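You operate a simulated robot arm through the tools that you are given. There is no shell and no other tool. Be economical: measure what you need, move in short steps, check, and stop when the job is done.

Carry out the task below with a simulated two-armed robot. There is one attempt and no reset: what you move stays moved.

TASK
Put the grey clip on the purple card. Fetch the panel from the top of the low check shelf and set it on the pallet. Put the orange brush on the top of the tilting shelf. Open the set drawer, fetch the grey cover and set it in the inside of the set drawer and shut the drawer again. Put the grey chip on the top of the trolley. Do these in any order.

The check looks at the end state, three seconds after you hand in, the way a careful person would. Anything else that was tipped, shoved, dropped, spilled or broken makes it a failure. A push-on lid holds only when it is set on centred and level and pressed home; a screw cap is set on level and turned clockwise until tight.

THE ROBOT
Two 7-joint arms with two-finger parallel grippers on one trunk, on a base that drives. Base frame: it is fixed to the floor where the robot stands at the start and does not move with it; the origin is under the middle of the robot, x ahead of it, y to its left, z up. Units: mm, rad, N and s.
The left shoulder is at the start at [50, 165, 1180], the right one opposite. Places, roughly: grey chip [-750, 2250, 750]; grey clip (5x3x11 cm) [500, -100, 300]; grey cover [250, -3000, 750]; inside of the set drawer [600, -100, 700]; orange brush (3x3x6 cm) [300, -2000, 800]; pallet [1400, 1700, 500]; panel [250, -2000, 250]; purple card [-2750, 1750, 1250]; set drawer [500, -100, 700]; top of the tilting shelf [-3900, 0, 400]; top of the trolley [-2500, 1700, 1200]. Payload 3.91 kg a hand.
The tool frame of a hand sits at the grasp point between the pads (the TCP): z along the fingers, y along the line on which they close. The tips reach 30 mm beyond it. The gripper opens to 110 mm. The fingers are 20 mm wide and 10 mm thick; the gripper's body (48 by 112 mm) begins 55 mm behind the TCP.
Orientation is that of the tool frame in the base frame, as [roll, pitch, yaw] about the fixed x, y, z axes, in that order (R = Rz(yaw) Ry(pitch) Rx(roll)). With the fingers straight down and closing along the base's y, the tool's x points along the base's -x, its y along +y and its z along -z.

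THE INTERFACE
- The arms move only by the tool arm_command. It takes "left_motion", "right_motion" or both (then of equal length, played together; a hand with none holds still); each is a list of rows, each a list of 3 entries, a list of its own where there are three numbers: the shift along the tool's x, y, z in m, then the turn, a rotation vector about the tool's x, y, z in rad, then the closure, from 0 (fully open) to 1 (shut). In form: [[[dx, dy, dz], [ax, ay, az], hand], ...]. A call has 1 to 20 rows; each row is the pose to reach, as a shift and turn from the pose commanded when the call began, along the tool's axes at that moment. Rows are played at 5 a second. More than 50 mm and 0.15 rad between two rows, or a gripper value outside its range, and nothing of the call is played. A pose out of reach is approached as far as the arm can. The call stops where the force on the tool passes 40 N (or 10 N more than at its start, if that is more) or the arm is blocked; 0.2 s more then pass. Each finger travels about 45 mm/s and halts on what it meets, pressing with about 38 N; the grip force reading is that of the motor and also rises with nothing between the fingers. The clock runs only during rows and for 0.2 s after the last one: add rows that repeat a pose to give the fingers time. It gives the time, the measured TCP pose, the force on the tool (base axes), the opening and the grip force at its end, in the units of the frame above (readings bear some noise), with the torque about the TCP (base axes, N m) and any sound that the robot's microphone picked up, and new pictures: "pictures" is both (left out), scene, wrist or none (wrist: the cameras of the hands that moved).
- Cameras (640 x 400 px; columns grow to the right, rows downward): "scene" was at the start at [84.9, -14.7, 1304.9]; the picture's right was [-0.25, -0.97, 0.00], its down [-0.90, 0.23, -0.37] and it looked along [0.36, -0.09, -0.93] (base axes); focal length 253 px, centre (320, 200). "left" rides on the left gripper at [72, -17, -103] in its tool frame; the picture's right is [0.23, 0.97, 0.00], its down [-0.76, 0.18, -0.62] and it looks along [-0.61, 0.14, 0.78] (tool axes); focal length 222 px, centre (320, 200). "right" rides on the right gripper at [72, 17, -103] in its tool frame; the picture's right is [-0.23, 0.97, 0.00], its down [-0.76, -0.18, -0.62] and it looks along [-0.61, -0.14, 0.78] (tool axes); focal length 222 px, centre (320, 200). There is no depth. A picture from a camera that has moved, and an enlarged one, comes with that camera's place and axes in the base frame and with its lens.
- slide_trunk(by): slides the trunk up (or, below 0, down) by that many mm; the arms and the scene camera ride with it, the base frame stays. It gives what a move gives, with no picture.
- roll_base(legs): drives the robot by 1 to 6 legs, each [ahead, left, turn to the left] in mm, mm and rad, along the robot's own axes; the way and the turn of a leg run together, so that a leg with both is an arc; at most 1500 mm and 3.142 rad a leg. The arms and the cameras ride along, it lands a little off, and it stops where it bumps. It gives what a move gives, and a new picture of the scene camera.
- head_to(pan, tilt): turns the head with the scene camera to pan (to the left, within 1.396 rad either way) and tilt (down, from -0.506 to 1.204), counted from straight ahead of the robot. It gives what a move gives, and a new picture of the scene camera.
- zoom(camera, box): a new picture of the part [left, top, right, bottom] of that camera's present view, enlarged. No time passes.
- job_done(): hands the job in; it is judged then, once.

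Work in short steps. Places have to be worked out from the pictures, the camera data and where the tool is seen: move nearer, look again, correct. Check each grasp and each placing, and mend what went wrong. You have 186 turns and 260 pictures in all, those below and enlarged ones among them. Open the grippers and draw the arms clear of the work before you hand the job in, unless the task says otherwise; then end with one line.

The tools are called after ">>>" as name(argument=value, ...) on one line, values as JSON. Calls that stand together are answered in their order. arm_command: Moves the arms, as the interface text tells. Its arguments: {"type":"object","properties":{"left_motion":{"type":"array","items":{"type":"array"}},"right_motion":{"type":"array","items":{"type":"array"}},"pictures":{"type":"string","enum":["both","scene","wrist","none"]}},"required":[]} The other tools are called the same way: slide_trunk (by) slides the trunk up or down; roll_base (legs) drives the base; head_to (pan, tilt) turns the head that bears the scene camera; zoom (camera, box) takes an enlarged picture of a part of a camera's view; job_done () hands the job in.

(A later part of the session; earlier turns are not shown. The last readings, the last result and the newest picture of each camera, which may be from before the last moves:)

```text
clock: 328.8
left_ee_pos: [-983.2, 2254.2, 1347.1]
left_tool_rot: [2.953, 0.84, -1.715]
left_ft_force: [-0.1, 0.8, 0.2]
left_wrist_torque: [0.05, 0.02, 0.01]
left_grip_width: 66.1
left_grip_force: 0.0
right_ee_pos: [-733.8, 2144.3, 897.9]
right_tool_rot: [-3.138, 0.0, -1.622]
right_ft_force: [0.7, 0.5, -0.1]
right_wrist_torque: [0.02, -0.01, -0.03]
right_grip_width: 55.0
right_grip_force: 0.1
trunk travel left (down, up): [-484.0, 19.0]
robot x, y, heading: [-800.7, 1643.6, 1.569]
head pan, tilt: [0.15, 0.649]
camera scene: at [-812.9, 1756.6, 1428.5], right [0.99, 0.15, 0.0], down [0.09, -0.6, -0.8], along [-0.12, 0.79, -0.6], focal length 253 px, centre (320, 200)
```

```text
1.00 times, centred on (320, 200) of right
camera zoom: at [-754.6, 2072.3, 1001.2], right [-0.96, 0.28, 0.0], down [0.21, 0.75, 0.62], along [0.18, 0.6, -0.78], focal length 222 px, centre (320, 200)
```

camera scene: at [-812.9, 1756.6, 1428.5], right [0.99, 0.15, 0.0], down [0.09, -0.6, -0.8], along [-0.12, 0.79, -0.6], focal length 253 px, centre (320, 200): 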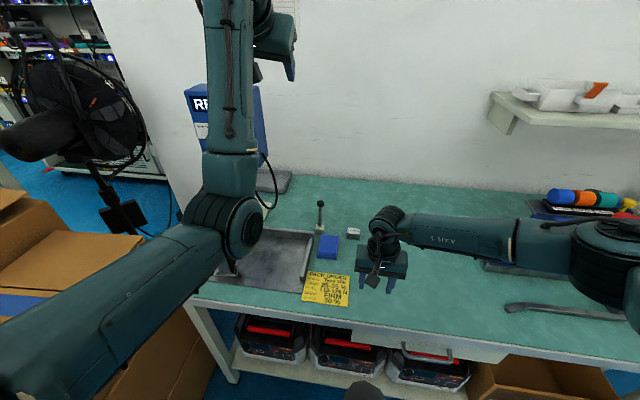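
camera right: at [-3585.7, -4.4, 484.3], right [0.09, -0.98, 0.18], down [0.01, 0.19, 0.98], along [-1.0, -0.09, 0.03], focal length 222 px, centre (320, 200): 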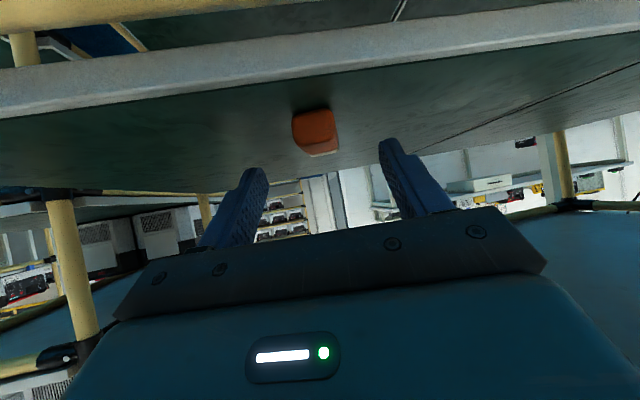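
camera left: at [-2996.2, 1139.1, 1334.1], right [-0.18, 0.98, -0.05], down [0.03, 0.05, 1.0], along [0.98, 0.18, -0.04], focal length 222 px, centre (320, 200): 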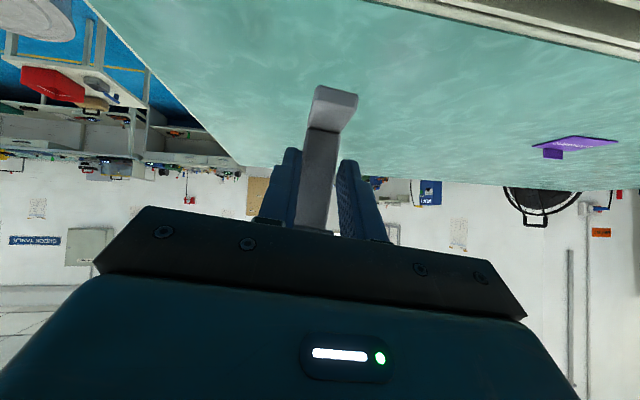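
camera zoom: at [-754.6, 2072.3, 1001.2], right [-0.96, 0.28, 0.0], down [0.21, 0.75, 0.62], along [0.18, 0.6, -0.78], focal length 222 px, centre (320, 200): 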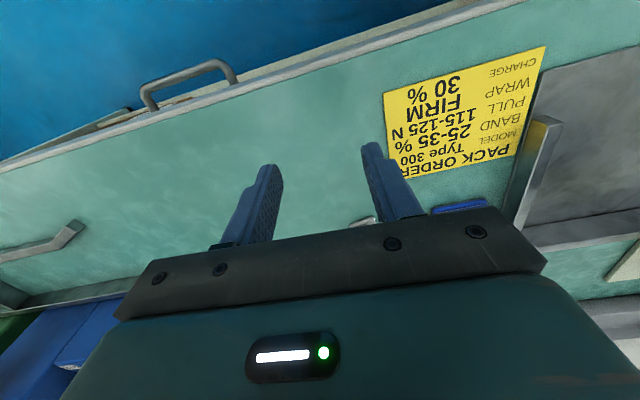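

Chip ≈ (-749,2280), table ≈800. Move the hand 95 mm forward to see it between the fingers.

>>> arm_command(right_motion=[[[-0.03, 0.006, 0], [0, 0, 0], 0.5], [[-0.065, 0.012, 0], [0, 0, 0], 0.5], [[-0.095, 0.018, 0], [0, 0, 0], 0.5], [[-0.095, 0.018, 0], [0, 0, 0], 0.5]])

```text
clock: 329.8
left_ee_pos: [-983.7, 2253.4, 1346.8]
left_tool_rot: [2.951, 0.842, -1.716]
left_ft_force: [-0.2, 0.0, -1.1]
left_wrist_torque: [0.0, 0.03, 0.0]
left_grip_width: 66.1
left_grip_force: 0.0
right_ee_pos: [-746.9, 2237.5, 898.2]
right_tool_rot: [-3.137, -0.001, -1.62]
right_ft_force: [0.0, 0.2, -0.2]
right_wrist_torque: [0.02, 0.02, 0.0]
right_grip_width: 55.0
right_grip_force: 0.0
trunk travel left (down, up): [-484.0, 19.0]
robot x, y, heading: [-803.4, 1641.3, 1.573]
head pan, tilt: [0.15, 0.649]
camera scene: at [-812.4, 1755.8, 1428.6], right [0.99, 0.15, 0.0], down [0.09, -0.6, -0.8], along [-0.12, 0.79, -0.6], focal length 253 px, centre (320, 200)
camera right: at [-767.8, 2166.2, 1002.8], right [-0.96, 0.27, 0.0], down [0.21, 0.75, 0.62], along [0.17, 0.6, -0.78], focal length 222 px, centre (320, 200)
```

scene: 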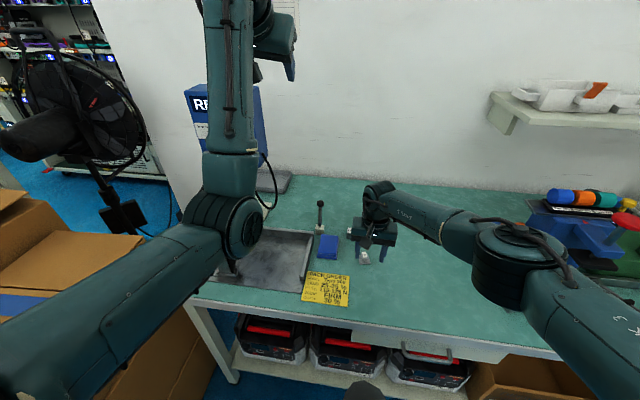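
right: 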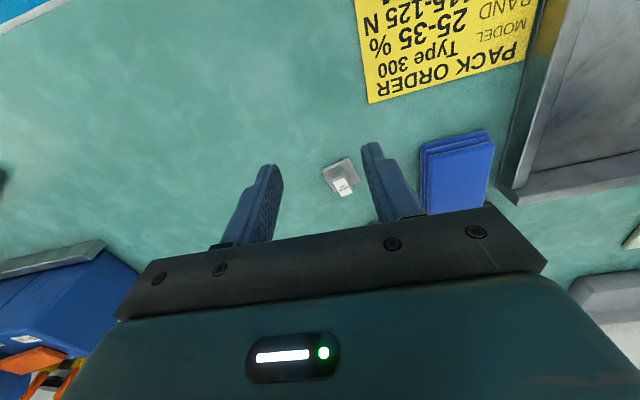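

Knob at ≈(-754,2287), top ≈828. Move over it and descend to TCP z≈845.

>>> arm_command(right_motion=[[[-0.025, 0.005, 0], [0, 0, 0], 0.5], [[-0.05, 0.009, 0], [0, 0, 0], 0.5], [[-0.05, 0.009, 0.02], [0, 0, 0], 0.5], [[-0.05, 0.009, 0.04], [0, 0, 0], 0.5], [[-0.05, 0.009, 0.053], [0, 0, 0], 0.5], [[-0.05, 0.009, 0.053], [0, 0, 0], 0.5]])

>>> zoom(camera="scene", box=[320, 190, 420, 270])

>>> zoom(camera="right", box=[220, 110, 460, 260])

```text
clock: 331.2
left_ee_pos: [-984.1, 2253.1, 1347.6]
left_tool_rot: [2.953, 0.84, -1.718]
left_ft_force: [0.3, 0.4, -0.6]
left_wrist_torque: [0.05, 0.01, 0.0]
left_grip_width: 66.1
left_grip_force: 0.1
right_ee_pos: [-746.6, 2249.7, 898.7]
right_tool_rot: [-3.136, 0.0, -1.622]
right_ft_force: [0.8, -0.4, 0.1]
right_wrist_torque: [-0.01, 0.0, 0.02]
right_grip_width: 55.3
right_grip_force: 0.0
right hand out of reach, approached as far as the arm can: row 1, 2, 3, 4, 5, 6
trunk travel left (down, up): [-484.0, 19.0]
robot x, y, heading: [-800.8, 1640.5, 1.572]
head pan, tilt: [0.15, 0.649]
camera scene: at [-812.9, 1755.9, 1428.5], right [0.99, 0.15, 0.0], down [0.09, -0.6, -0.8], along [-0.12, 0.79, -0.6], focal length 253 px, centre (320, 200)
camera right: at [-767.9, 2177.8, 1003.4], right [-0.96, 0.28, 0.0], down [0.21, 0.75, 0.62], along [0.18, 0.6, -0.78], focal length 222 px, centre (320, 200)
```

scene: 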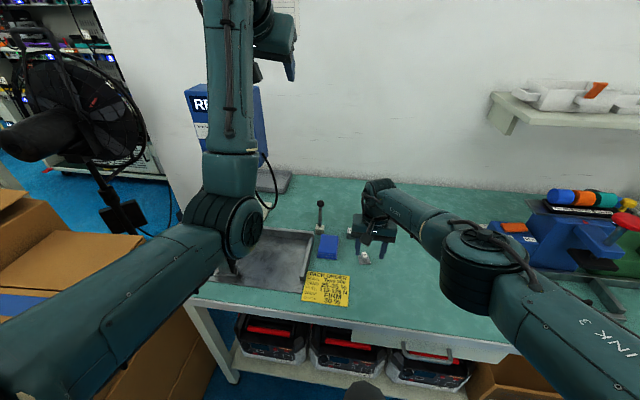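
right: 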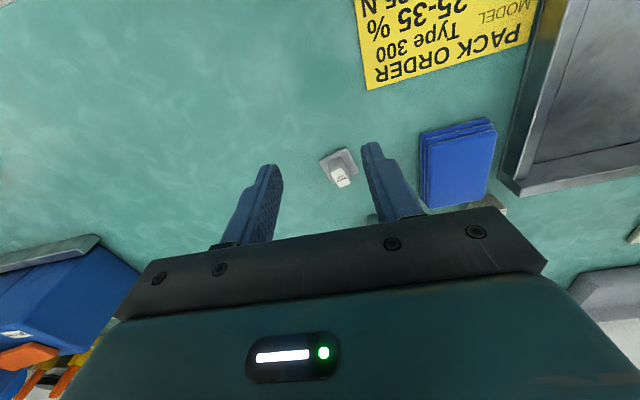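

```text
5.00 times, centred on (370, 230) of scene
camera zoom: at [-812.9, 1755.9, 1428.5], right [0.99, 0.15, 0.0], down [0.09, -0.6, -0.8], along [-0.12, 0.79, -0.6], focal length 1264 px, centre (70, 50)
```

zoom: 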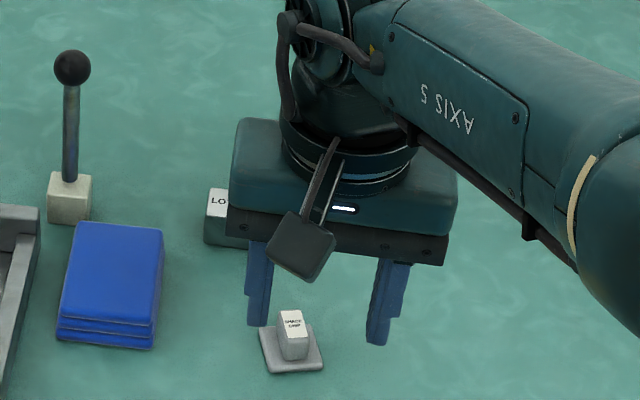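

```text
2.67 times, centred on (340, 185) of right
camera zoom: at [-767.9, 2177.8, 1003.4], right [-0.96, 0.28, 0.0], down [0.21, 0.75, 0.62], along [0.18, 0.6, -0.78], focal length 592 px, centre (267, 240)
```

zoom: 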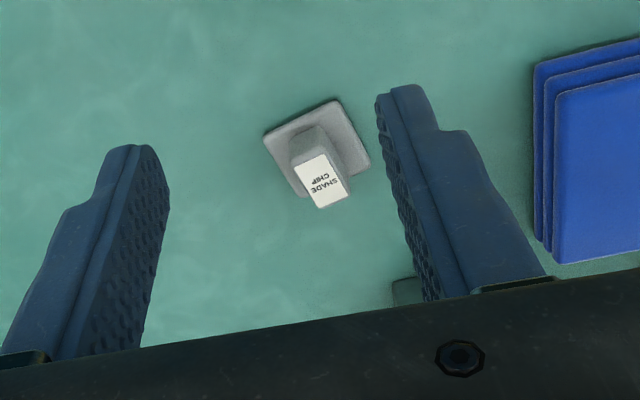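

"SHADE CHIP" confirmed. The arm is at its reach; drive 65 mm ahead, then place the hand over the knob.

>>> roll_base(legs=[[65, 0, 0]])

>>> arm_command(right_motion=[[[0.012, 0.004, 0.01], [0, 0, 0], 0.5], [[0.024, 0.007, 0.02], [0, 0, 0], 0.5], [[0.026, 0.007, 0.035], [0, 0, 0], 0.5], [[0.026, 0.007, 0.035], [0, 0, 0], 0.5]])

>>> zoom(camera="right", box=[220, 110, 460, 260])

```text
clock: 332.1
left_ee_pos: [-982.5, 2320.5, 1346.6]
left_tool_rot: [2.953, 0.839, -1.716]
left_ft_force: [0.4, 0.4, -0.8]
left_wrist_torque: [0.01, -0.01, 0.02]
left_grip_width: 65.9
left_grip_force: 0.0
right_ee_pos: [-747.2, 2315.6, 899.1]
right_tool_rot: [-3.138, -0.001, -1.621]
right_ft_force: [0.0, 0.0, 0.1]
right_wrist_torque: [-0.02, 0.0, -0.01]
right_grip_width: 55.3
right_grip_force: 0.0
trunk travel left (down, up): [-484.0, 19.0]
robot x, y, heading: [-800.0, 1702.2, 1.574]
head pan, tilt: [0.15, 0.649]
camera scene: at [-812.8, 1821.9, 1428.4], right [0.99, 0.15, 0.0], down [0.09, -0.6, -0.8], along [-0.12, 0.79, -0.61], focal length 253 px, centre (320, 200)
```

scene: 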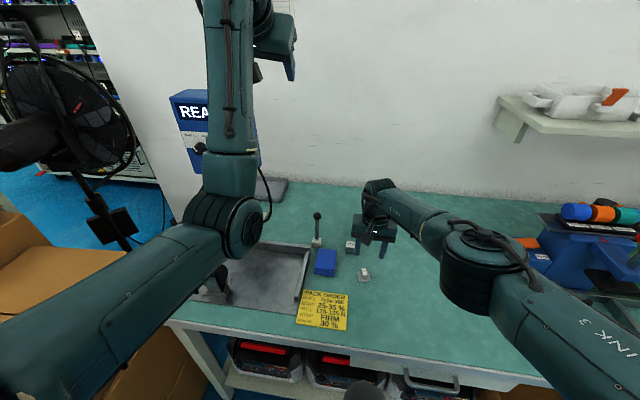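

```text
clock: 333.1
left_ee_pos: [-984.0, 2318.5, 1347.6]
left_tool_rot: [2.952, 0.84, -1.715]
left_ft_force: [-0.1, 0.5, 0.3]
left_wrist_torque: [0.02, -0.03, 0.02]
left_grip_width: 66.2
left_grip_force: 0.1
right_ee_pos: [-755.2, 2288.0, 864.0]
right_tool_rot: [-3.135, 0.0, -1.622]
right_ft_force: [-0.4, -0.9, -0.2]
right_wrist_torque: [-0.01, 0.02, 0.01]
right_grip_width: 54.8
right_grip_force: 0.1
trunk travel left (down, up): [-484.0, 19.0]
robot x, y, heading: [-796.8, 1706.0, 1.573]
head pan, tilt: [0.15, 0.649]
camera scene: at [-812.8, 1820.7, 1428.6], right [0.99, 0.15, 0.0], down [0.09, -0.6, -0.8], along [-0.12, 0.79, -0.6], focal length 253 px, centre (320, 200)
camera right: at [-775.6, 2216.7, 968.4], right [-0.96, 0.28, 0.0], down [0.21, 0.75, 0.62], along [0.18, 0.6, -0.78], focal length 222 px, centre (320, 200)
```

scene: 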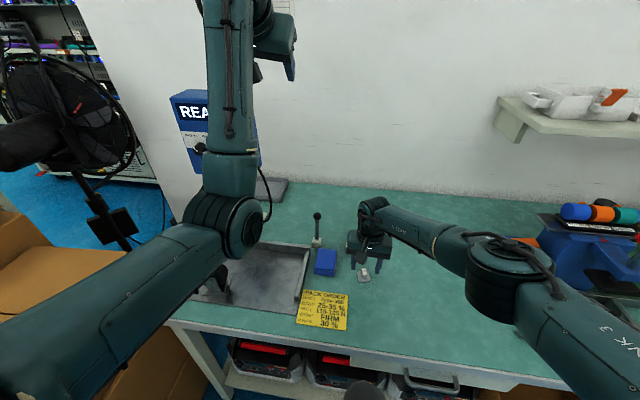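
right: 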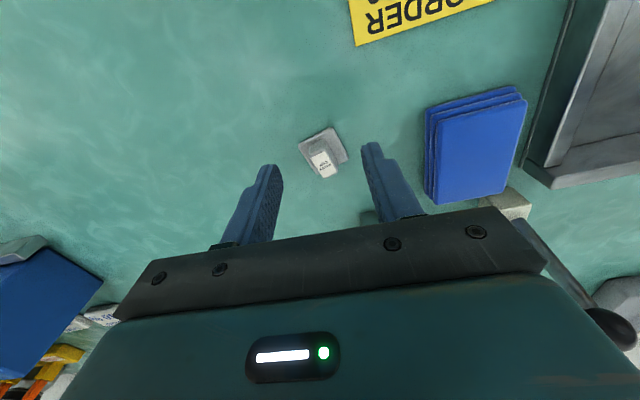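

```text
2.67 times, centred on (340, 185) of right
camera zoom: at [-775.6, 2216.7, 968.4], right [-0.96, 0.28, 0.0], down [0.21, 0.75, 0.62], along [0.18, 0.6, -0.78], focal length 592 px, centre (267, 240)
```

zoom: 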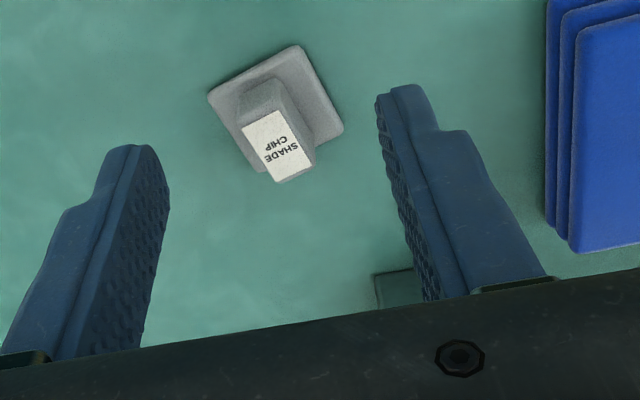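

Chip at (-754.5,2295) yawed ~15°. Rotate the hand to match, shift 7 mm and descend to TCP z≈842.

>>> arm_command(right_motion=[[[-0.004, 0, 0], [0, 0, -0.13], 0.5], [[-0.007, 0, 0], [0, 0, -0.26], 0.5], [[-0.007, 0, 0.012], [0, 0, -0.26], 0.5], [[-0.007, 0, 0.022], [0, 0, -0.26], 0.5], [[-0.007, 0, 0.022], [0, 0, -0.26], 0.5]], pictures="none")

>>> zoom(camera="right", box=[220, 110, 460, 260])

>>> zoom(camera="scene", box=[320, 220, 420, 300])

```text
clock: 334.4
left_ee_pos: [-983.6, 2318.3, 1346.1]
left_tool_rot: [2.953, 0.841, -1.716]
left_ft_force: [-1.0, 0.4, 0.3]
left_wrist_torque: [0.02, 0.0, 0.04]
left_grip_width: 65.9
left_grip_force: 0.0
right_ee_pos: [-753.6, 2292.0, 842.1]
right_tool_rot: [-3.136, 0.002, -1.362]
right_ft_force: [-0.1, 1.2, 0.1]
right_wrist_torque: [-0.03, 0.0, -0.02]
right_grip_width: 55.2
right_grip_force: 0.0
right hand out of reach, approached as far as the arm can: row 4, 5
trunk travel left (down, up): [-484.0, 19.0]
robot x, y, heading: [-801.4, 1701.5, 1.567]
head pan, tilt: [0.15, 0.649]
```

```text
2.67 times, centred on (340, 185) of right
camera zoom: at [-754.7, 2217.0, 946.4], right [-1.0, 0.02, 0.0], down [0.01, 0.78, 0.62], along [0.02, 0.62, -0.78], focal length 592 px, centre (267, 240)
```

zoom: 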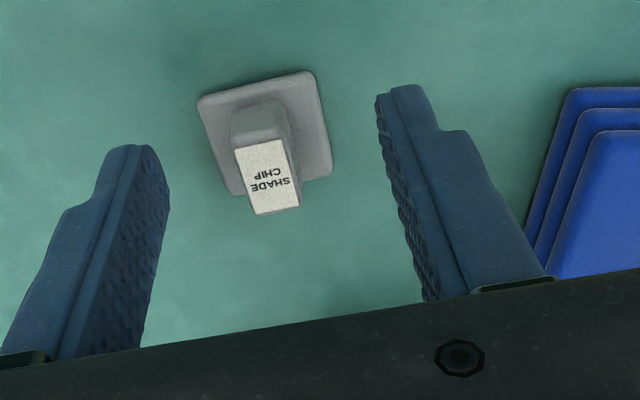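

```text
5.00 times, centred on (370, 260) of scene
camera zoom: at [-813.2, 1820.7, 1428.5], right [0.99, 0.15, 0.0], down [0.09, -0.6, -0.8], along [-0.12, 0.79, -0.6], focal length 1264 px, centre (70, -100)
```

zoom: 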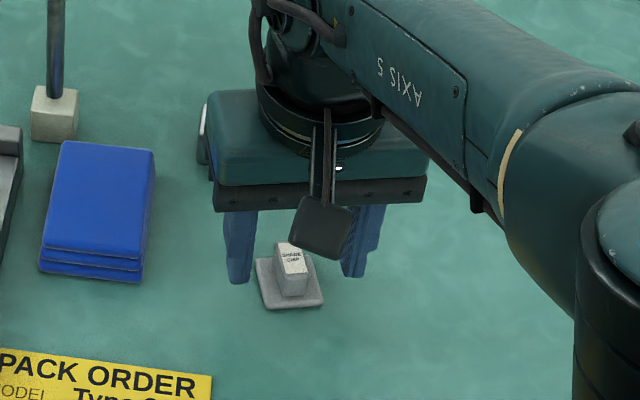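

Knob projects exactly at the grasp point. Close.

>>> arm_command(right_motion=[[[0, 0, 0.002], [0, 0, 0], 0.65], [[0, 0, 0.002], [0, 0, 0], 0.8], [[0, 0, 0.002], [0, 0, 0], 0.9], [[0, 0, 0.002], [0, 0, 0], 0.97], [[0, 0, 0.002], [0, 0, 0], 0.97]], pictures="none")

>>> zoom(camera="right", box=[220, 110, 460, 260])

```text
clock: 335.6
left_ee_pos: [-983.5, 2319.3, 1347.4]
left_tool_rot: [2.954, 0.84, -1.716]
left_ft_force: [-0.3, 0.0, -0.3]
left_wrist_torque: [0.03, 0.01, -0.01]
left_grip_width: 66.1
left_grip_force: 0.1
right_ee_pos: [-753.4, 2290.2, 840.2]
right_tool_rot: [-3.137, -0.002, -1.362]
right_ft_force: [0.2, 0.3, -0.1]
right_wrist_torque: [-0.01, 0.02, 0.0]
right_grip_width: 3.4
right_grip_force: 0.0
trunk travel left (down, up): [-484.0, 19.0]
robot x, y, heading: [-802.1, 1707.1, 1.576]
head pan, tilt: [0.15, 0.649]
```

```text
2.67 times, centred on (340, 185) of right
camera zoom: at [-754.5, 2216.2, 944.6], right [-1.0, 0.02, 0.0], down [0.01, 0.78, 0.62], along [0.02, 0.62, -0.78], focal length 592 px, centre (267, 240)
```

zoom: 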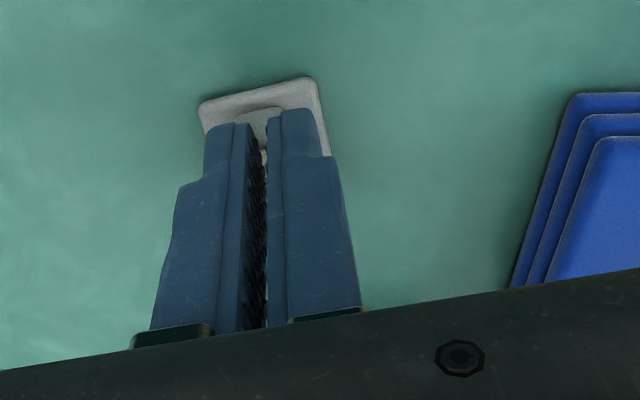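

Fingers closed above the knob, so the table is lower than I assumed. Open, go 14 mm further with the base and probe downward gently.

>>> arm_command(right_motion=[[[0, 0, -0.005], [0, 0, 0], 0.8], [[0, 0, -0.005], [0, 0, 0], 0.6], [[0, 0, -0.005], [0, 0, 0], 0.5], [[0, 0, -0.005], [0, 0, 0], 0.5], [[0, 0, -0.005], [0, 0, 0], 0.5]], pictures="none")

>>> roll_base(legs=[[18, 0, 0]])

>>> arm_command(right_motion=[[[0, 0, 0.006], [0, 0, 0], 0.5], [[0, 0, 0.012], [0, 0, 0], 0.5], [[0, 0, 0.017], [0, 0, 0], 0.5], [[0, 0, 0.022], [0, 0, 0], 0.5], [[0, 0, 0.026], [0, 0, 0], 0.5]], pictures="none")

>>> zoom(camera="right", box=[220, 110, 460, 260])

```text
clock: 336.8
left_ee_pos: [-983.1, 2319.0, 1346.7]
left_tool_rot: [2.952, 0.841, -1.717]
left_ft_force: [-0.2, -0.3, 0.0]
left_wrist_torque: [0.0, 0.0, 0.02]
left_grip_width: 66.0
left_grip_force: 0.0
right_ee_pos: [-752.6, 2293.0, 846.2]
right_tool_rot: [-3.136, 0.0, -1.362]
right_ft_force: [0.3, 0.0, 0.0]
right_wrist_torque: [0.02, 0.05, -0.02]
right_grip_width: 54.7
right_grip_force: 0.0
trunk travel left (down, up): [-484.0, 19.0]
robot x, y, heading: [-800.1, 1706.2, 1.567]
head pan, tilt: [0.15, 0.649]
```

```text
clock: 337.5
left_ee_pos: [-982.4, 2337.3, 1346.4]
left_tool_rot: [2.953, 0.842, -1.716]
left_ft_force: [0.0, 0.7, -0.4]
left_wrist_torque: [0.01, -0.04, 0.02]
left_grip_width: 65.9
left_grip_force: 0.0
right_ee_pos: [-753.4, 2310.2, 845.6]
right_tool_rot: [-3.139, -0.003, -1.362]
right_ft_force: [0.2, -0.4, -0.3]
right_wrist_torque: [-0.02, -0.03, 0.04]
right_grip_width: 55.4
right_grip_force: 0.1
trunk travel left (down, up): [-484.0, 19.0]
robot x, y, heading: [-806.0, 1723.7, 1.573]
head pan, tilt: [0.15, 0.649]
camera scene: at [-812.8, 1839.7, 1428.5], right [0.99, 0.15, 0.0], down [0.09, -0.6, -0.8], along [-0.12, 0.79, -0.61], focal length 253 px, centre (320, 200)
```

scene: 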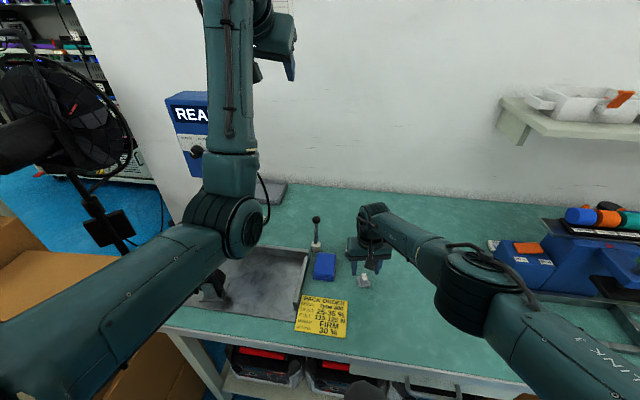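

```text
clock: 338.7
left_ee_pos: [-983.3, 2337.3, 1347.2]
left_tool_rot: [2.953, 0.841, -1.715]
left_ft_force: [-0.4, -1.2, -0.6]
left_wrist_torque: [-0.05, 0.0, 0.01]
left_grip_width: 65.8
left_grip_force: 0.0
right_ee_pos: [-751.8, 2305.4, 831.3]
right_tool_rot: [-3.135, 0.0, -1.361]
right_ft_force: [-0.4, 0.2, -0.3]
right_wrist_torque: [-0.03, -0.01, -0.03]
right_grip_width: 54.9
right_grip_force: 0.0
right hand out of reach, approached as far as the arm can: row 2, 3, 4, 5
trunk travel left (down, up): [-484.0, 19.0]
robot x, y, heading: [-802.7, 1724.1, 1.571]
head pan, tilt: [0.15, 0.649]
```

```text
2.67 times, centred on (340, 185) of right
camera zoom: at [-752.7, 2230.8, 935.5], right [-1.0, 0.02, 0.0], down [0.01, 0.78, 0.62], along [0.02, 0.62, -0.78], focal length 592 px, centre (267, 240)
```

zoom: 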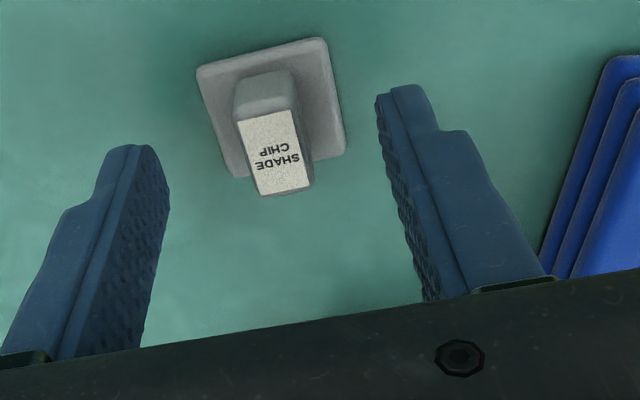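

Arm limited at 831; lower by the trunk 20 mm and re-measure.

>>> slide_trunk(by=-20)

>>> zoom(camera="right", box=[220, 80, 460, 230])

>>> zoom(camera="scene", box=[320, 220, 420, 300])

```text
clock: 339.4
left_ee_pos: [-985.6, 2336.6, 1327.0]
left_tool_rot: [2.952, 0.84, -1.718]
left_ft_force: [-0.2, -1.4, 0.0]
left_wrist_torque: [0.0, -0.03, 0.03]
left_grip_width: 65.9
left_grip_force: 0.0
right_ee_pos: [-751.1, 2304.9, 812.4]
right_tool_rot: [-3.137, -0.001, -1.361]
right_ft_force: [0.6, 1.2, 0.2]
right_wrist_torque: [0.02, -0.01, 0.0]
right_grip_width: 54.8
right_grip_force: 0.0
trunk travel left (down, up): [-464.0, 39.0]
robot x, y, heading: [-798.8, 1726.2, 1.572]
head pan, tilt: [0.15, 0.649]
```

```text
2.67 times, centred on (340, 155) of right
camera zoom: at [-752.7, 2230.7, 915.7], right [-1.0, 0.02, 0.0], down [0.01, 0.78, 0.62], along [0.02, 0.62, -0.78], focal length 592 px, centre (267, 320)
```

zoom: 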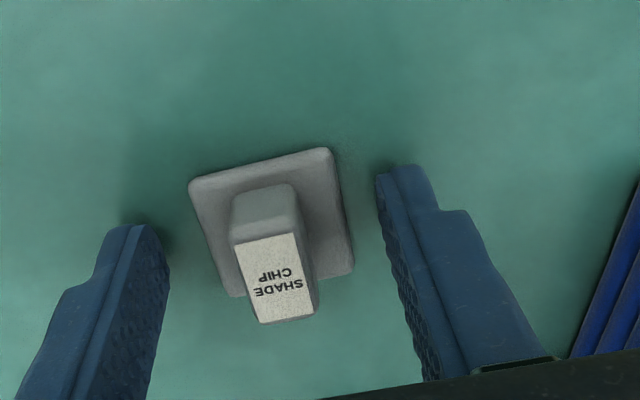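

```text
5.00 times, centred on (370, 260) of scene
camera zoom: at [-812.8, 1838.6, 1408.5], right [0.99, 0.15, 0.0], down [0.09, -0.6, -0.8], along [-0.12, 0.79, -0.6], focal length 1264 px, centre (70, -100)
```

zoom: 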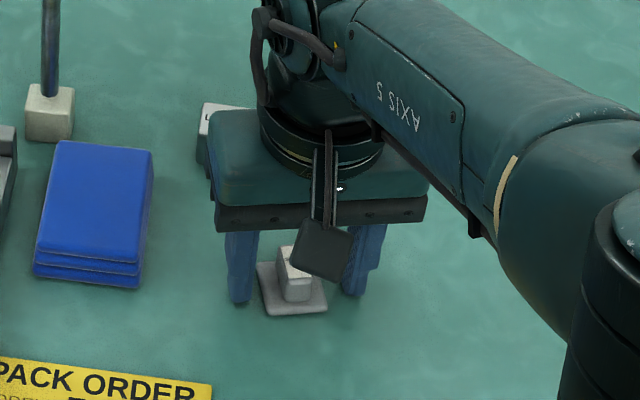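

Vertical baseline gives: knob top 6 mm below the TCP and centred. Raise 4 mm and close.

>>> arm_command(right_motion=[[[0, 0, -0.004], [0, 0, 0], 0.5], [[0, 0, -0.004], [0, 0, 0], 0.65], [[0, 0, -0.004], [0, 0, 0], 0.8], [[0, 0, -0.004], [0, 0, 0], 0.9], [[0, 0, -0.004], [0, 0, 0], 0.95], [[0, 0, -0.004], [0, 0, 0], 0.95]], pictures="none")

>>> zoom(camera="right", box=[220, 80, 460, 230])

```text
clock: 340.8
left_ee_pos: [-983.0, 2336.4, 1327.6]
left_tool_rot: [2.954, 0.842, -1.716]
left_ft_force: [0.5, 0.4, 0.3]
left_wrist_torque: [0.0, 0.02, 0.01]
left_grip_width: 66.2
left_grip_force: 0.0
right_ee_pos: [-751.1, 2304.6, 814.1]
right_tool_rot: [-3.137, 0.002, -1.361]
right_ft_force: [-0.1, -0.3, 0.3]
right_wrist_torque: [0.0, 0.0, 0.0]
right_grip_width: 34.2
right_grip_force: 37.9
trunk travel left (down, up): [-464.0, 39.0]
robot x, y, heading: [-801.4, 1722.8, 1.569]
head pan, tilt: [0.15, 0.649]
```

```text
2.67 times, centred on (340, 155) of right
camera zoom: at [-752.8, 2230.4, 918.9], right [-1.0, 0.02, 0.0], down [0.01, 0.78, 0.62], along [0.02, 0.62, -0.78], focal length 592 px, centre (267, 320)
```

zoom: 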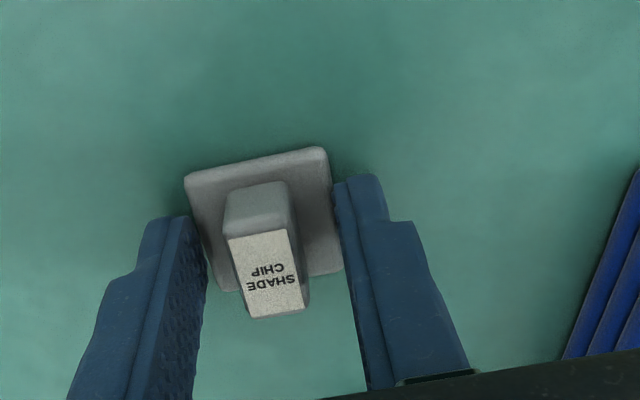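

It gripped the base plate edges with the tips; regrip on the knob 8 mm higher for security.

>>> arm_command(right_motion=[[[0, 0, 0], [0, 0, 0], 0.6], [[0, 0, 0], [0, 0, 0], 0.6], [[0, 0, -0.008], [0, 0, 0], 0.6], [[0, 0, -0.008], [0, 0, 0], 0.75], [[0, 0, -0.008], [0, 0, 0], 0.9], [[0, 0, -0.008], [0, 0, 0], 0.95], [[0, 0, -0.008], [0, 0, 0], 0.95]], pictures="none")

>>> zoom(camera="right", box=[220, 80, 460, 230])

```text
clock: 342.4
left_ee_pos: [-983.2, 2338.4, 1327.5]
left_tool_rot: [2.955, 0.841, -1.715]
left_ft_force: [0.0, -0.4, -0.2]
left_wrist_torque: [0.01, 0.01, 0.03]
left_grip_width: 65.7
left_grip_force: 0.0
right_ee_pos: [-751.7, 2305.8, 822.5]
right_tool_rot: [-3.136, 0.001, -1.361]
right_ft_force: [-0.1, 1.1, 1.1]
right_wrist_torque: [0.04, -0.02, -0.01]
right_grip_width: 14.3
right_grip_force: 38.4
trunk travel left (down, up): [-464.0, 39.0]
robot x, y, heading: [-802.7, 1724.2, 1.567]
head pan, tilt: [0.15, 0.649]
```

```text
2.67 times, centred on (340, 155) of right
camera zoom: at [-753.4, 2231.1, 926.3], right [-1.0, 0.02, 0.0], down [0.01, 0.78, 0.62], along [0.02, 0.62, -0.78], focal length 592 px, centre (267, 320)
```

zoom: 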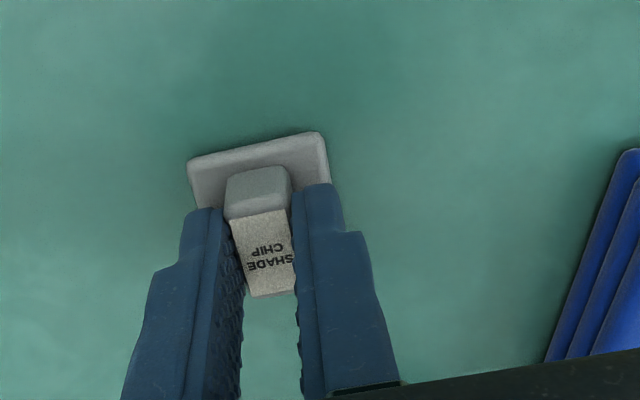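

Knob gripped (14.3 mm). Lift, then back away from the table.

>>> arm_command(right_motion=[[[0, 0, -0.02], [0, 0, 0], 0.95], [[0, 0, -0.05], [0, 0, 0], 0.95], [[0, 0, -0.09], [0, 0, 0], 0.95], [[0, 0, -0.12], [0, 0, 0], 0.95]], pictures="none")

>>> roll_base(legs=[[-500, 0, 0], [0, -230, 0], [-1500, 0, 0], [-800, 0, 0]])

>>> zoom(camera="right", box=[220, 80, 460, 230])

```text
clock: 343.4
left_ee_pos: [-982.0, 2336.9, 1327.5]
left_tool_rot: [2.955, 0.841, -1.715]
left_ft_force: [-0.2, 0.6, 0.0]
left_wrist_torque: [-0.03, 0.0, 0.01]
left_grip_width: 66.1
left_grip_force: 0.1
right_ee_pos: [-750.2, 2304.0, 942.0]
right_tool_rot: [-3.135, 0.002, -1.36]
right_ft_force: [-0.2, -0.2, -0.5]
right_wrist_torque: [-0.01, 0.02, 0.02]
right_grip_width: 14.5
right_grip_force: 38.0
trunk travel left (down, up): [-464.0, 39.0]
robot x, y, heading: [-802.0, 1725.8, 1.572]
head pan, tilt: [0.15, 0.649]
```

```text
clock: 358.8
left_ee_pos: [-730.3, -521.8, 1327.1]
left_tool_rot: [2.953, 0.842, -1.697]
left_ft_force: [-0.4, 0.1, -0.6]
left_wrist_torque: [0.0, -0.01, 0.01]
left_grip_width: 66.0
left_grip_force: 0.1
right_ee_pos: [-499.1, -550.8, 941.0]
right_tool_rot: [-3.135, 0.0, -1.342]
right_ft_force: [-0.4, -0.8, 0.4]
right_wrist_torque: [0.01, 0.0, -0.02]
right_grip_width: 14.5
right_grip_force: 38.6
trunk travel left (down, up): [-464.0, 39.0]
robot x, y, heading: [-538.3, -1130.5, 1.591]
head pan, tilt: [0.15, 0.649]
camera scene: at [-551.7, -1016.6, 1408.6], right [0.99, 0.17, 0.0], down [0.1, -0.6, -0.8], along [-0.13, 0.79, -0.6], focal length 253 px, centre (320, 200)
```

scene: 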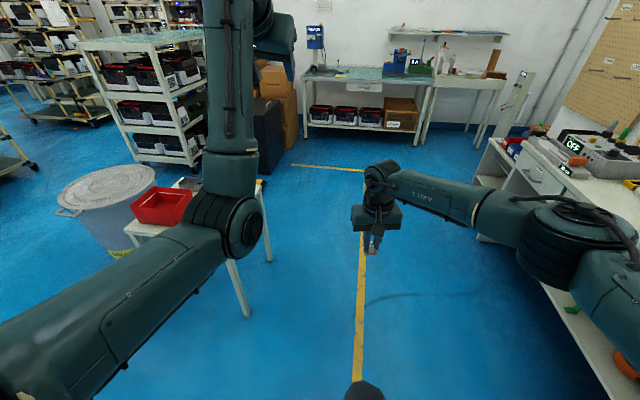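

```text
2.67 times, centred on (340, 155) of right
camera zoom: at [-498.3, -625.3, 1045.2], right [-1.0, 0.0, 0.0], down [0.0, 0.78, 0.62], along [0.0, 0.62, -0.78], focal length 592 px, centre (267, 320)
```

zoom: 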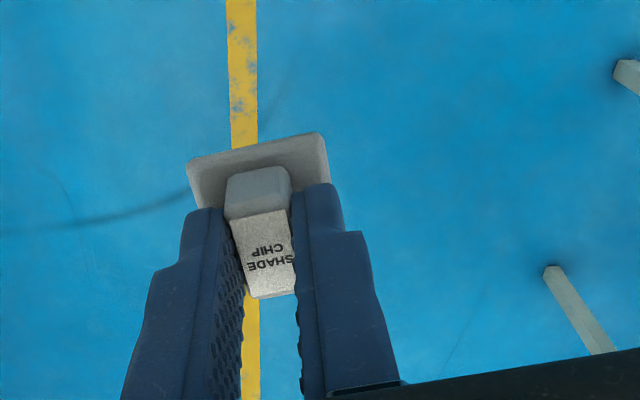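

Chip held. Drive west along the corridor, then face the trolley from the south.

>>> roll_base(legs=[[0, 0, 1.55], [1500, 0, 0], [520, 0, 0], [0, 0, -1.571], [1400, 0, 0]])

>>> slide_trunk(by=39)

>>> arm_command(right_motion=[[[0.01, 0, -0.045], [0, 0, 0], 0.95], [[0.02, 0, -0.09], [0, 0, 0], 0.95], [[0.03, 0, -0.135], [0, 0, 0], 0.95], [[0.04, 0, -0.18], [0, 0, 0], 0.95], [[0.04, 0, -0.225], [0, 0, 0], 0.95], [[0.04, 0, -0.27], [0, 0, 0], 0.95], [[0.04, 0, -0.315], [0, 0, 0], 0.95], [[0.04, 0, -0.33], [0, 0, 0], 0.95]])

```text
clock: 383.4
left_ee_pos: [-2673.8, 1017.3, 1327.0]
left_tool_rot: [2.953, 0.841, -1.768]
left_ft_force: [-0.4, -0.4, 0.1]
left_wrist_torque: [0.05, 0.0, -0.03]
left_grip_width: 65.9
left_grip_force: 0.0
right_ee_pos: [-2443.0, 970.5, 940.3]
right_tool_rot: [-3.137, 0.001, -1.414]
right_ft_force: [0.1, -0.4, 0.5]
right_wrist_torque: [0.02, -0.02, -0.03]
right_grip_width: 14.6
right_grip_force: 38.5
trunk travel left (down, up): [-464.0, 39.0]
robot x, y, heading: [-2522.1, 395.2, 1.52]
head pan, tilt: [0.15, 0.649]
camera scene: at [-2529.1, 510.0, 1408.5], right [1.0, 0.1, 0.0], down [0.06, -0.6, -0.8], along [-0.08, 0.79, -0.6], focal length 253 px, centre (320, 200)
```

scene: 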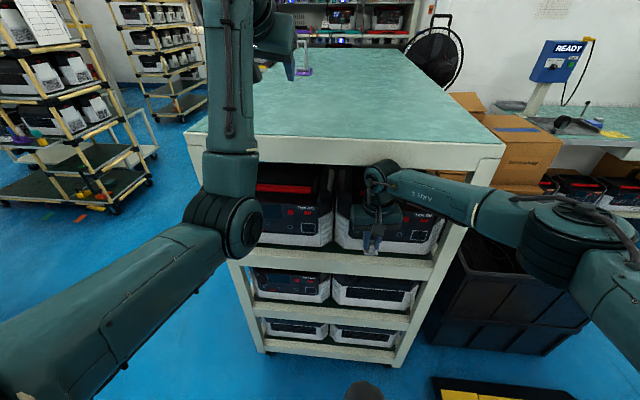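

```text
clock: 384.2
left_ee_pos: [-2672.0, 1017.4, 1365.5]
left_tool_rot: [2.952, 0.839, -1.769]
left_ft_force: [0.1, -1.7, -0.3]
left_wrist_torque: [-0.03, -0.02, 0.0]
left_grip_width: 66.0
left_grip_force: 0.0
right_ee_pos: [-2440.3, 961.9, 963.9]
right_tool_rot: [-3.133, -0.03, -1.41]
right_ft_force: [-0.7, -0.4, 0.7]
right_wrist_torque: [0.02, -0.02, -0.05]
right_grip_width: 14.5
right_grip_force: 38.1
trunk travel left (down, up): [-503.0, 0.0]
robot x, y, heading: [-2524.4, 393.7, 1.52]
head pan, tilt: [0.15, 0.649]
```

```text
clock: 384.9
left_ee_pos: [-2672.8, 1015.1, 1368.1]
left_tool_rot: [2.951, 0.845, -1.771]
left_ft_force: [0.3, 0.3, 0.5]
left_wrist_torque: [-0.01, 0.0, -0.01]
left_grip_width: 66.2
left_grip_force: 0.1
right_ee_pos: [-2435.8, 945.4, 1078.3]
right_tool_rot: [-3.133, -0.02, -1.415]
right_ft_force: [0.5, -0.2, 0.9]
right_wrist_torque: [-0.01, -0.06, 0.04]
right_grip_width: 14.4
right_grip_force: 37.6
trunk travel left (down, up): [-503.0, 0.0]
robot x, y, heading: [-2522.0, 393.0, 1.522]
head pan, tilt: [0.15, 0.649]
stopped in row 3 (right hand): the force on the tool passed its limit (the readings are from after the stop); the commanded pose is now the measured one
camera scene: at [-2529.3, 509.6, 1448.0], right [1.0, 0.1, 0.0], down [0.06, -0.6, -0.8], along [-0.08, 0.79, -0.6], focal length 253 px, centre (320, 200)
camera right: at [-2441.9, 872.3, 1185.2], right [-1.0, 0.07, -0.01], down [0.05, 0.79, 0.61], along [0.06, 0.61, -0.79], focal length 222 px, centre (320, 200)
```

scene: 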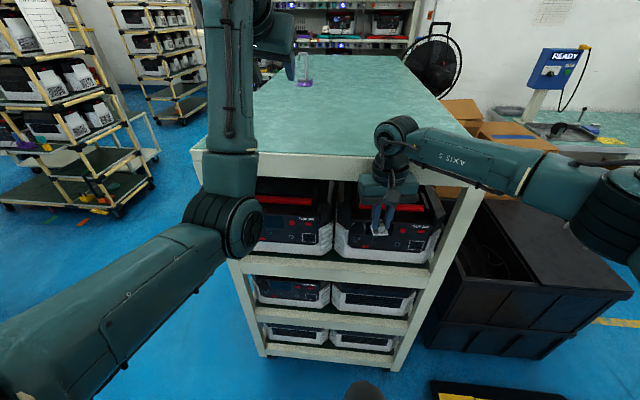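
right: 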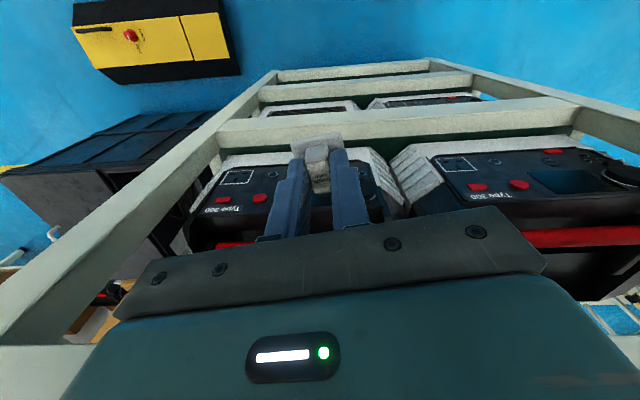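

The hand touched the trolley's top beam. Back off 200 before raising further.

>>> roll_base(legs=[[-220, 0, 0.04]])

>>> arm_command(right_motion=[[[0, 0, -0.04], [0, 0.01, 0], 0.95], [[0, 0, -0.08], [0, 0.02, 0], 0.95], [[0, 0, -0.12], [0, 0.02, 0], 0.95], [[0, 0, -0.16], [0, 0.02, 0], 0.95], [[0, 0, -0.2], [0, 0.02, 0], 0.95], [[0, 0, -0.24], [0, 0.02, 0], 0.95], [[0, 0, -0.24], [0, 0.02, 0], 0.95]])

>>> zoom(camera="scene", box=[240, 30, 400, 130])

```text
clock: 386.6
left_ee_pos: [-2705.2, 795.1, 1366.4]
left_tool_rot: [2.951, 0.842, -1.729]
left_ft_force: [0.3, -0.2, 1.0]
left_wrist_torque: [0.01, 0.0, -0.02]
left_grip_width: 66.1
left_grip_force: 0.1
right_ee_pos: [-2464.4, 734.8, 1078.8]
right_tool_rot: [-3.132, -0.019, -1.378]
right_ft_force: [0.4, 0.3, -0.2]
right_wrist_torque: [0.0, 0.0, 0.0]
right_grip_width: 14.2
right_grip_force: 38.3
trunk travel left (down, up): [-503.0, 0.0]
robot x, y, heading: [-2532.1, 181.1, 1.559]
head pan, tilt: [0.15, 0.649]
camera scene: at [-2540.8, 295.4, 1447.6], right [0.99, 0.14, 0.0], down [0.08, -0.6, -0.8], along [-0.11, 0.79, -0.6], focal length 253 px, centre (320, 200)
```

scene: 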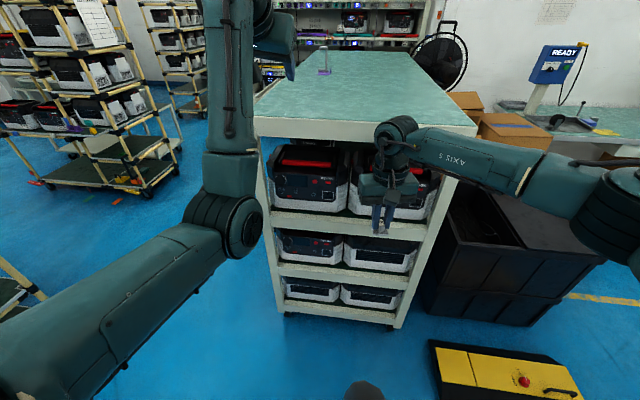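

```text
clock: 388.2
left_ee_pos: [-2704.0, 796.3, 1366.7]
left_tool_rot: [2.951, 0.842, -1.729]
left_ft_force: [0.0, -0.3, -0.4]
left_wrist_torque: [-0.01, -0.02, -0.02]
left_grip_width: 66.1
left_grip_force: 0.1
right_ee_pos: [-2467.1, 739.6, 1320.9]
right_tool_rot: [-3.133, -0.04, -1.376]
right_ft_force: [-0.4, 0.5, -0.4]
right_wrist_torque: [-0.01, -0.02, -0.01]
right_grip_width: 14.5
right_grip_force: 38.0
trunk travel left (down, up): [-503.0, 0.0]
robot x, y, heading: [-2527.1, 181.0, 1.56]
head pan, tilt: [0.15, 0.649]
camera scene: at [-2540.3, 296.5, 1447.5], right [0.99, 0.14, 0.0], down [0.08, -0.6, -0.8], along [-0.11, 0.79, -0.6], focal length 253 px, centre (320, 200)
camera right: at [-2470.2, 668.8, 1426.9], right [-1.0, 0.03, -0.02], down [0.02, 0.8, 0.59], along [0.03, 0.59, -0.8], focal length 222 px, centre (320, 200)
```

scene: 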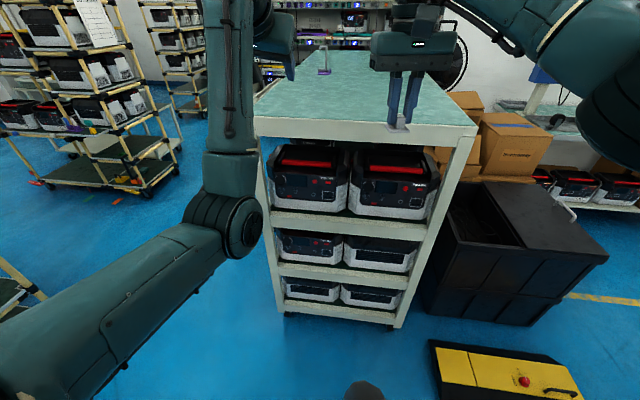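
right: 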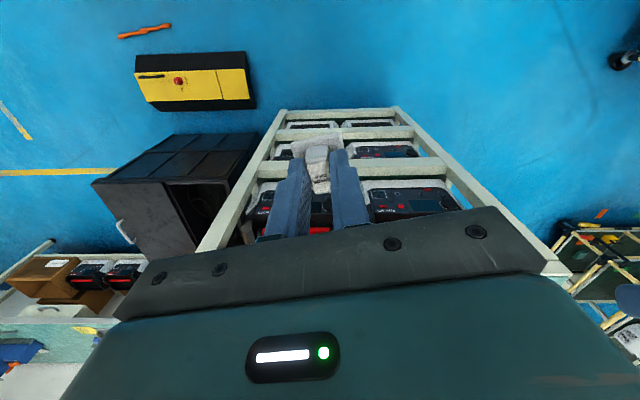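

```text
4.00 times, centred on (320, 80) of scene
camera zoom: at [-2540.3, 296.5, 1447.5], right [0.99, 0.14, 0.0], down [0.08, -0.6, -0.8], along [-0.11, 0.79, -0.6], focal length 1012 px, centre (320, 680)
```

zoom: 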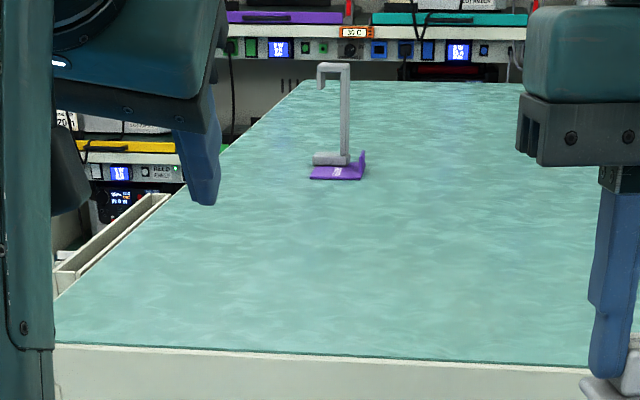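

Clip still stands undisturbed. Drive 410 ahead to bring the chip above the trolley top.

>>> roll_base(legs=[[410, 0, 0]])

>>> zoom(camera="right", box=[0, 0, 640, 400])

```text
clock: 390.8
left_ee_pos: [-2696.1, 1213.3, 1370.7]
left_tool_rot: [2.951, 0.847, -1.735]
left_ft_force: [0.2, 0.2, 0.5]
left_wrist_torque: [0.02, -0.03, -0.03]
left_grip_width: 66.2
left_grip_force: 0.0
right_ee_pos: [-2458.3, 1155.4, 1321.1]
right_tool_rot: [-3.133, -0.038, -1.382]
right_ft_force: [0.2, 0.3, -1.9]
right_wrist_torque: [-0.01, -0.01, -0.02]
right_grip_width: 14.4
right_grip_force: 38.1
trunk travel left (down, up): [-503.0, 0.0]
robot x, y, heading: [-2522.7, 599.8, 1.554]
head pan, tilt: [0.15, 0.649]
camera scene: at [-2533.8, 712.4, 1448.2], right [0.99, 0.13, 0.0], down [0.08, -0.6, -0.8], along [-0.11, 0.79, -0.6], focal length 253 px, centre (320, 200)
```

scene: 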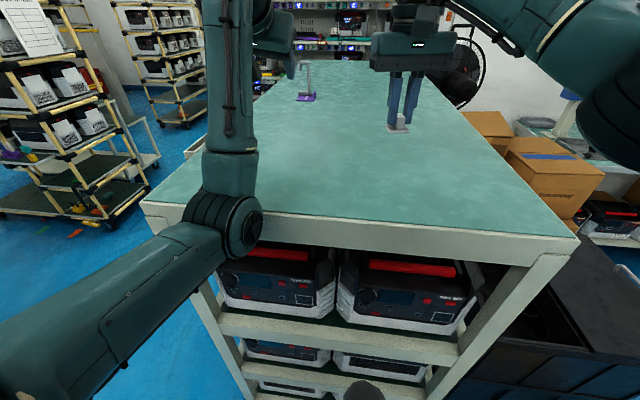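

```text
1.00 times, centred on (320, 200) of right
camera zoom: at [-2462.0, 1084.4, 1428.0], right [-1.0, 0.04, -0.02], down [0.02, 0.8, 0.6], along [0.04, 0.59, -0.8], focal length 222 px, centre (320, 200)
```

zoom: 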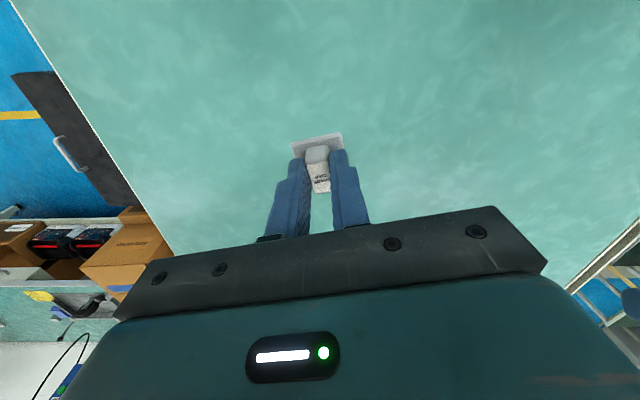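

Over the trolley. Level and descend with the force guard.

>>> arm_command(right_motion=[[[0, 0, 0.015], [0, -0.038, 0], 0.95], [[0, 0, 0.03], [0, -0.038, 0], 0.95], [[0, 0, 0.045], [0, -0.038, 0], 0.95], [[0, 0, 0.055], [0, -0.038, 0], 0.95], [[0, 0, 0.061], [0, -0.038, 0], 0.95], [[0, 0, 0.066], [0, -0.038, 0], 0.95], [[0, 0, 0.071], [0, -0.038, 0], 0.95], [[0, 0, 0.076], [0, -0.038, 0], 0.95], [[0, 0, 0.081], [0, -0.038, 0], 0.95], [[0, 0, 0.086], [0, -0.038, 0], 0.95]], pictures="wrist")

```text
clock: 393.0
left_ee_pos: [-2696.9, 1212.2, 1371.6]
left_tool_rot: [2.949, 0.848, -1.735]
left_ft_force: [-0.5, -0.1, 0.5]
left_wrist_torque: [0.0, -0.05, 0.02]
left_grip_width: 66.0
left_grip_force: 0.1
right_ee_pos: [-2457.8, 1152.9, 1239.2]
right_tool_rot: [-3.134, 0.009, -1.383]
right_ft_force: [1.8, 1.1, 30.4]
right_wrist_torque: [0.0, 0.07, 0.02]
right_grip_width: 14.7
right_grip_force: 37.8
trunk travel left (down, up): [-503.0, 0.0]
robot x, y, heading: [-2523.7, 599.4, 1.554]
head pan, tilt: [0.15, 0.649]
camera right: at [-2459.8, 1077.4, 1342.8], right [-1.0, 0.04, -0.01], down [0.03, 0.78, 0.63], along [0.03, 0.63, -0.78], focal length 222 px, centre (320, 200)
```

right: 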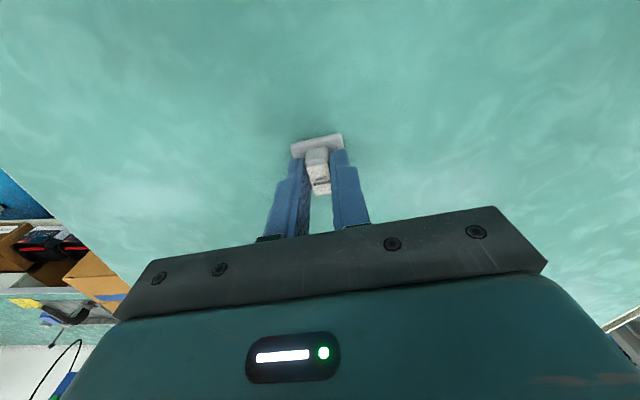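

Firm contact (30 N). Ease up 2 mm, open, and lift away.

>>> arm_command(right_motion=[[[0, 0, -0.003], [0, 0, 0], 0.95], [[0, 0, -0.003], [0, 0, 0], 0.8], [[0, 0, -0.003], [0, 0, 0], 0.6], [[0, 0, -0.003], [0, 0, 0], 0.5], [[0, 0, -0.03], [0, 0, 0], 0.5], [[0, 0, -0.07], [0, 0, 0], 0.5], [[0, 0, -0.1], [0, 0, 0], 0.5]], pictures="wrist")

```text
clock: 394.6
left_ee_pos: [-2696.5, 1213.0, 1370.3]
left_tool_rot: [2.95, 0.848, -1.735]
left_ft_force: [-0.3, -0.7, -1.0]
left_wrist_torque: [0.0, 0.03, -0.02]
left_grip_width: 65.7
left_grip_force: 0.2
right_ee_pos: [-2460.9, 1153.4, 1334.4]
right_tool_rot: [-3.133, 0.001, -1.381]
right_ft_force: [0.0, 0.5, 0.6]
right_wrist_torque: [0.01, 0.0, -0.02]
right_grip_width: 54.9
right_grip_force: 0.0
trunk travel left (down, up): [-503.0, 0.0]
robot x, y, heading: [-2522.7, 598.1, 1.554]
head pan, tilt: [0.15, 0.649]
camera right: at [-2463.0, 1077.9, 1439.4], right [-1.0, 0.04, -0.01], down [0.03, 0.78, 0.62], along [0.03, 0.62, -0.78], focal length 222 px, centre (320, 200)
```

right: 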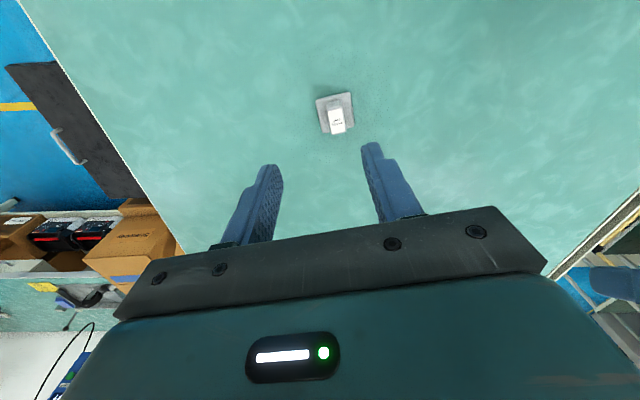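

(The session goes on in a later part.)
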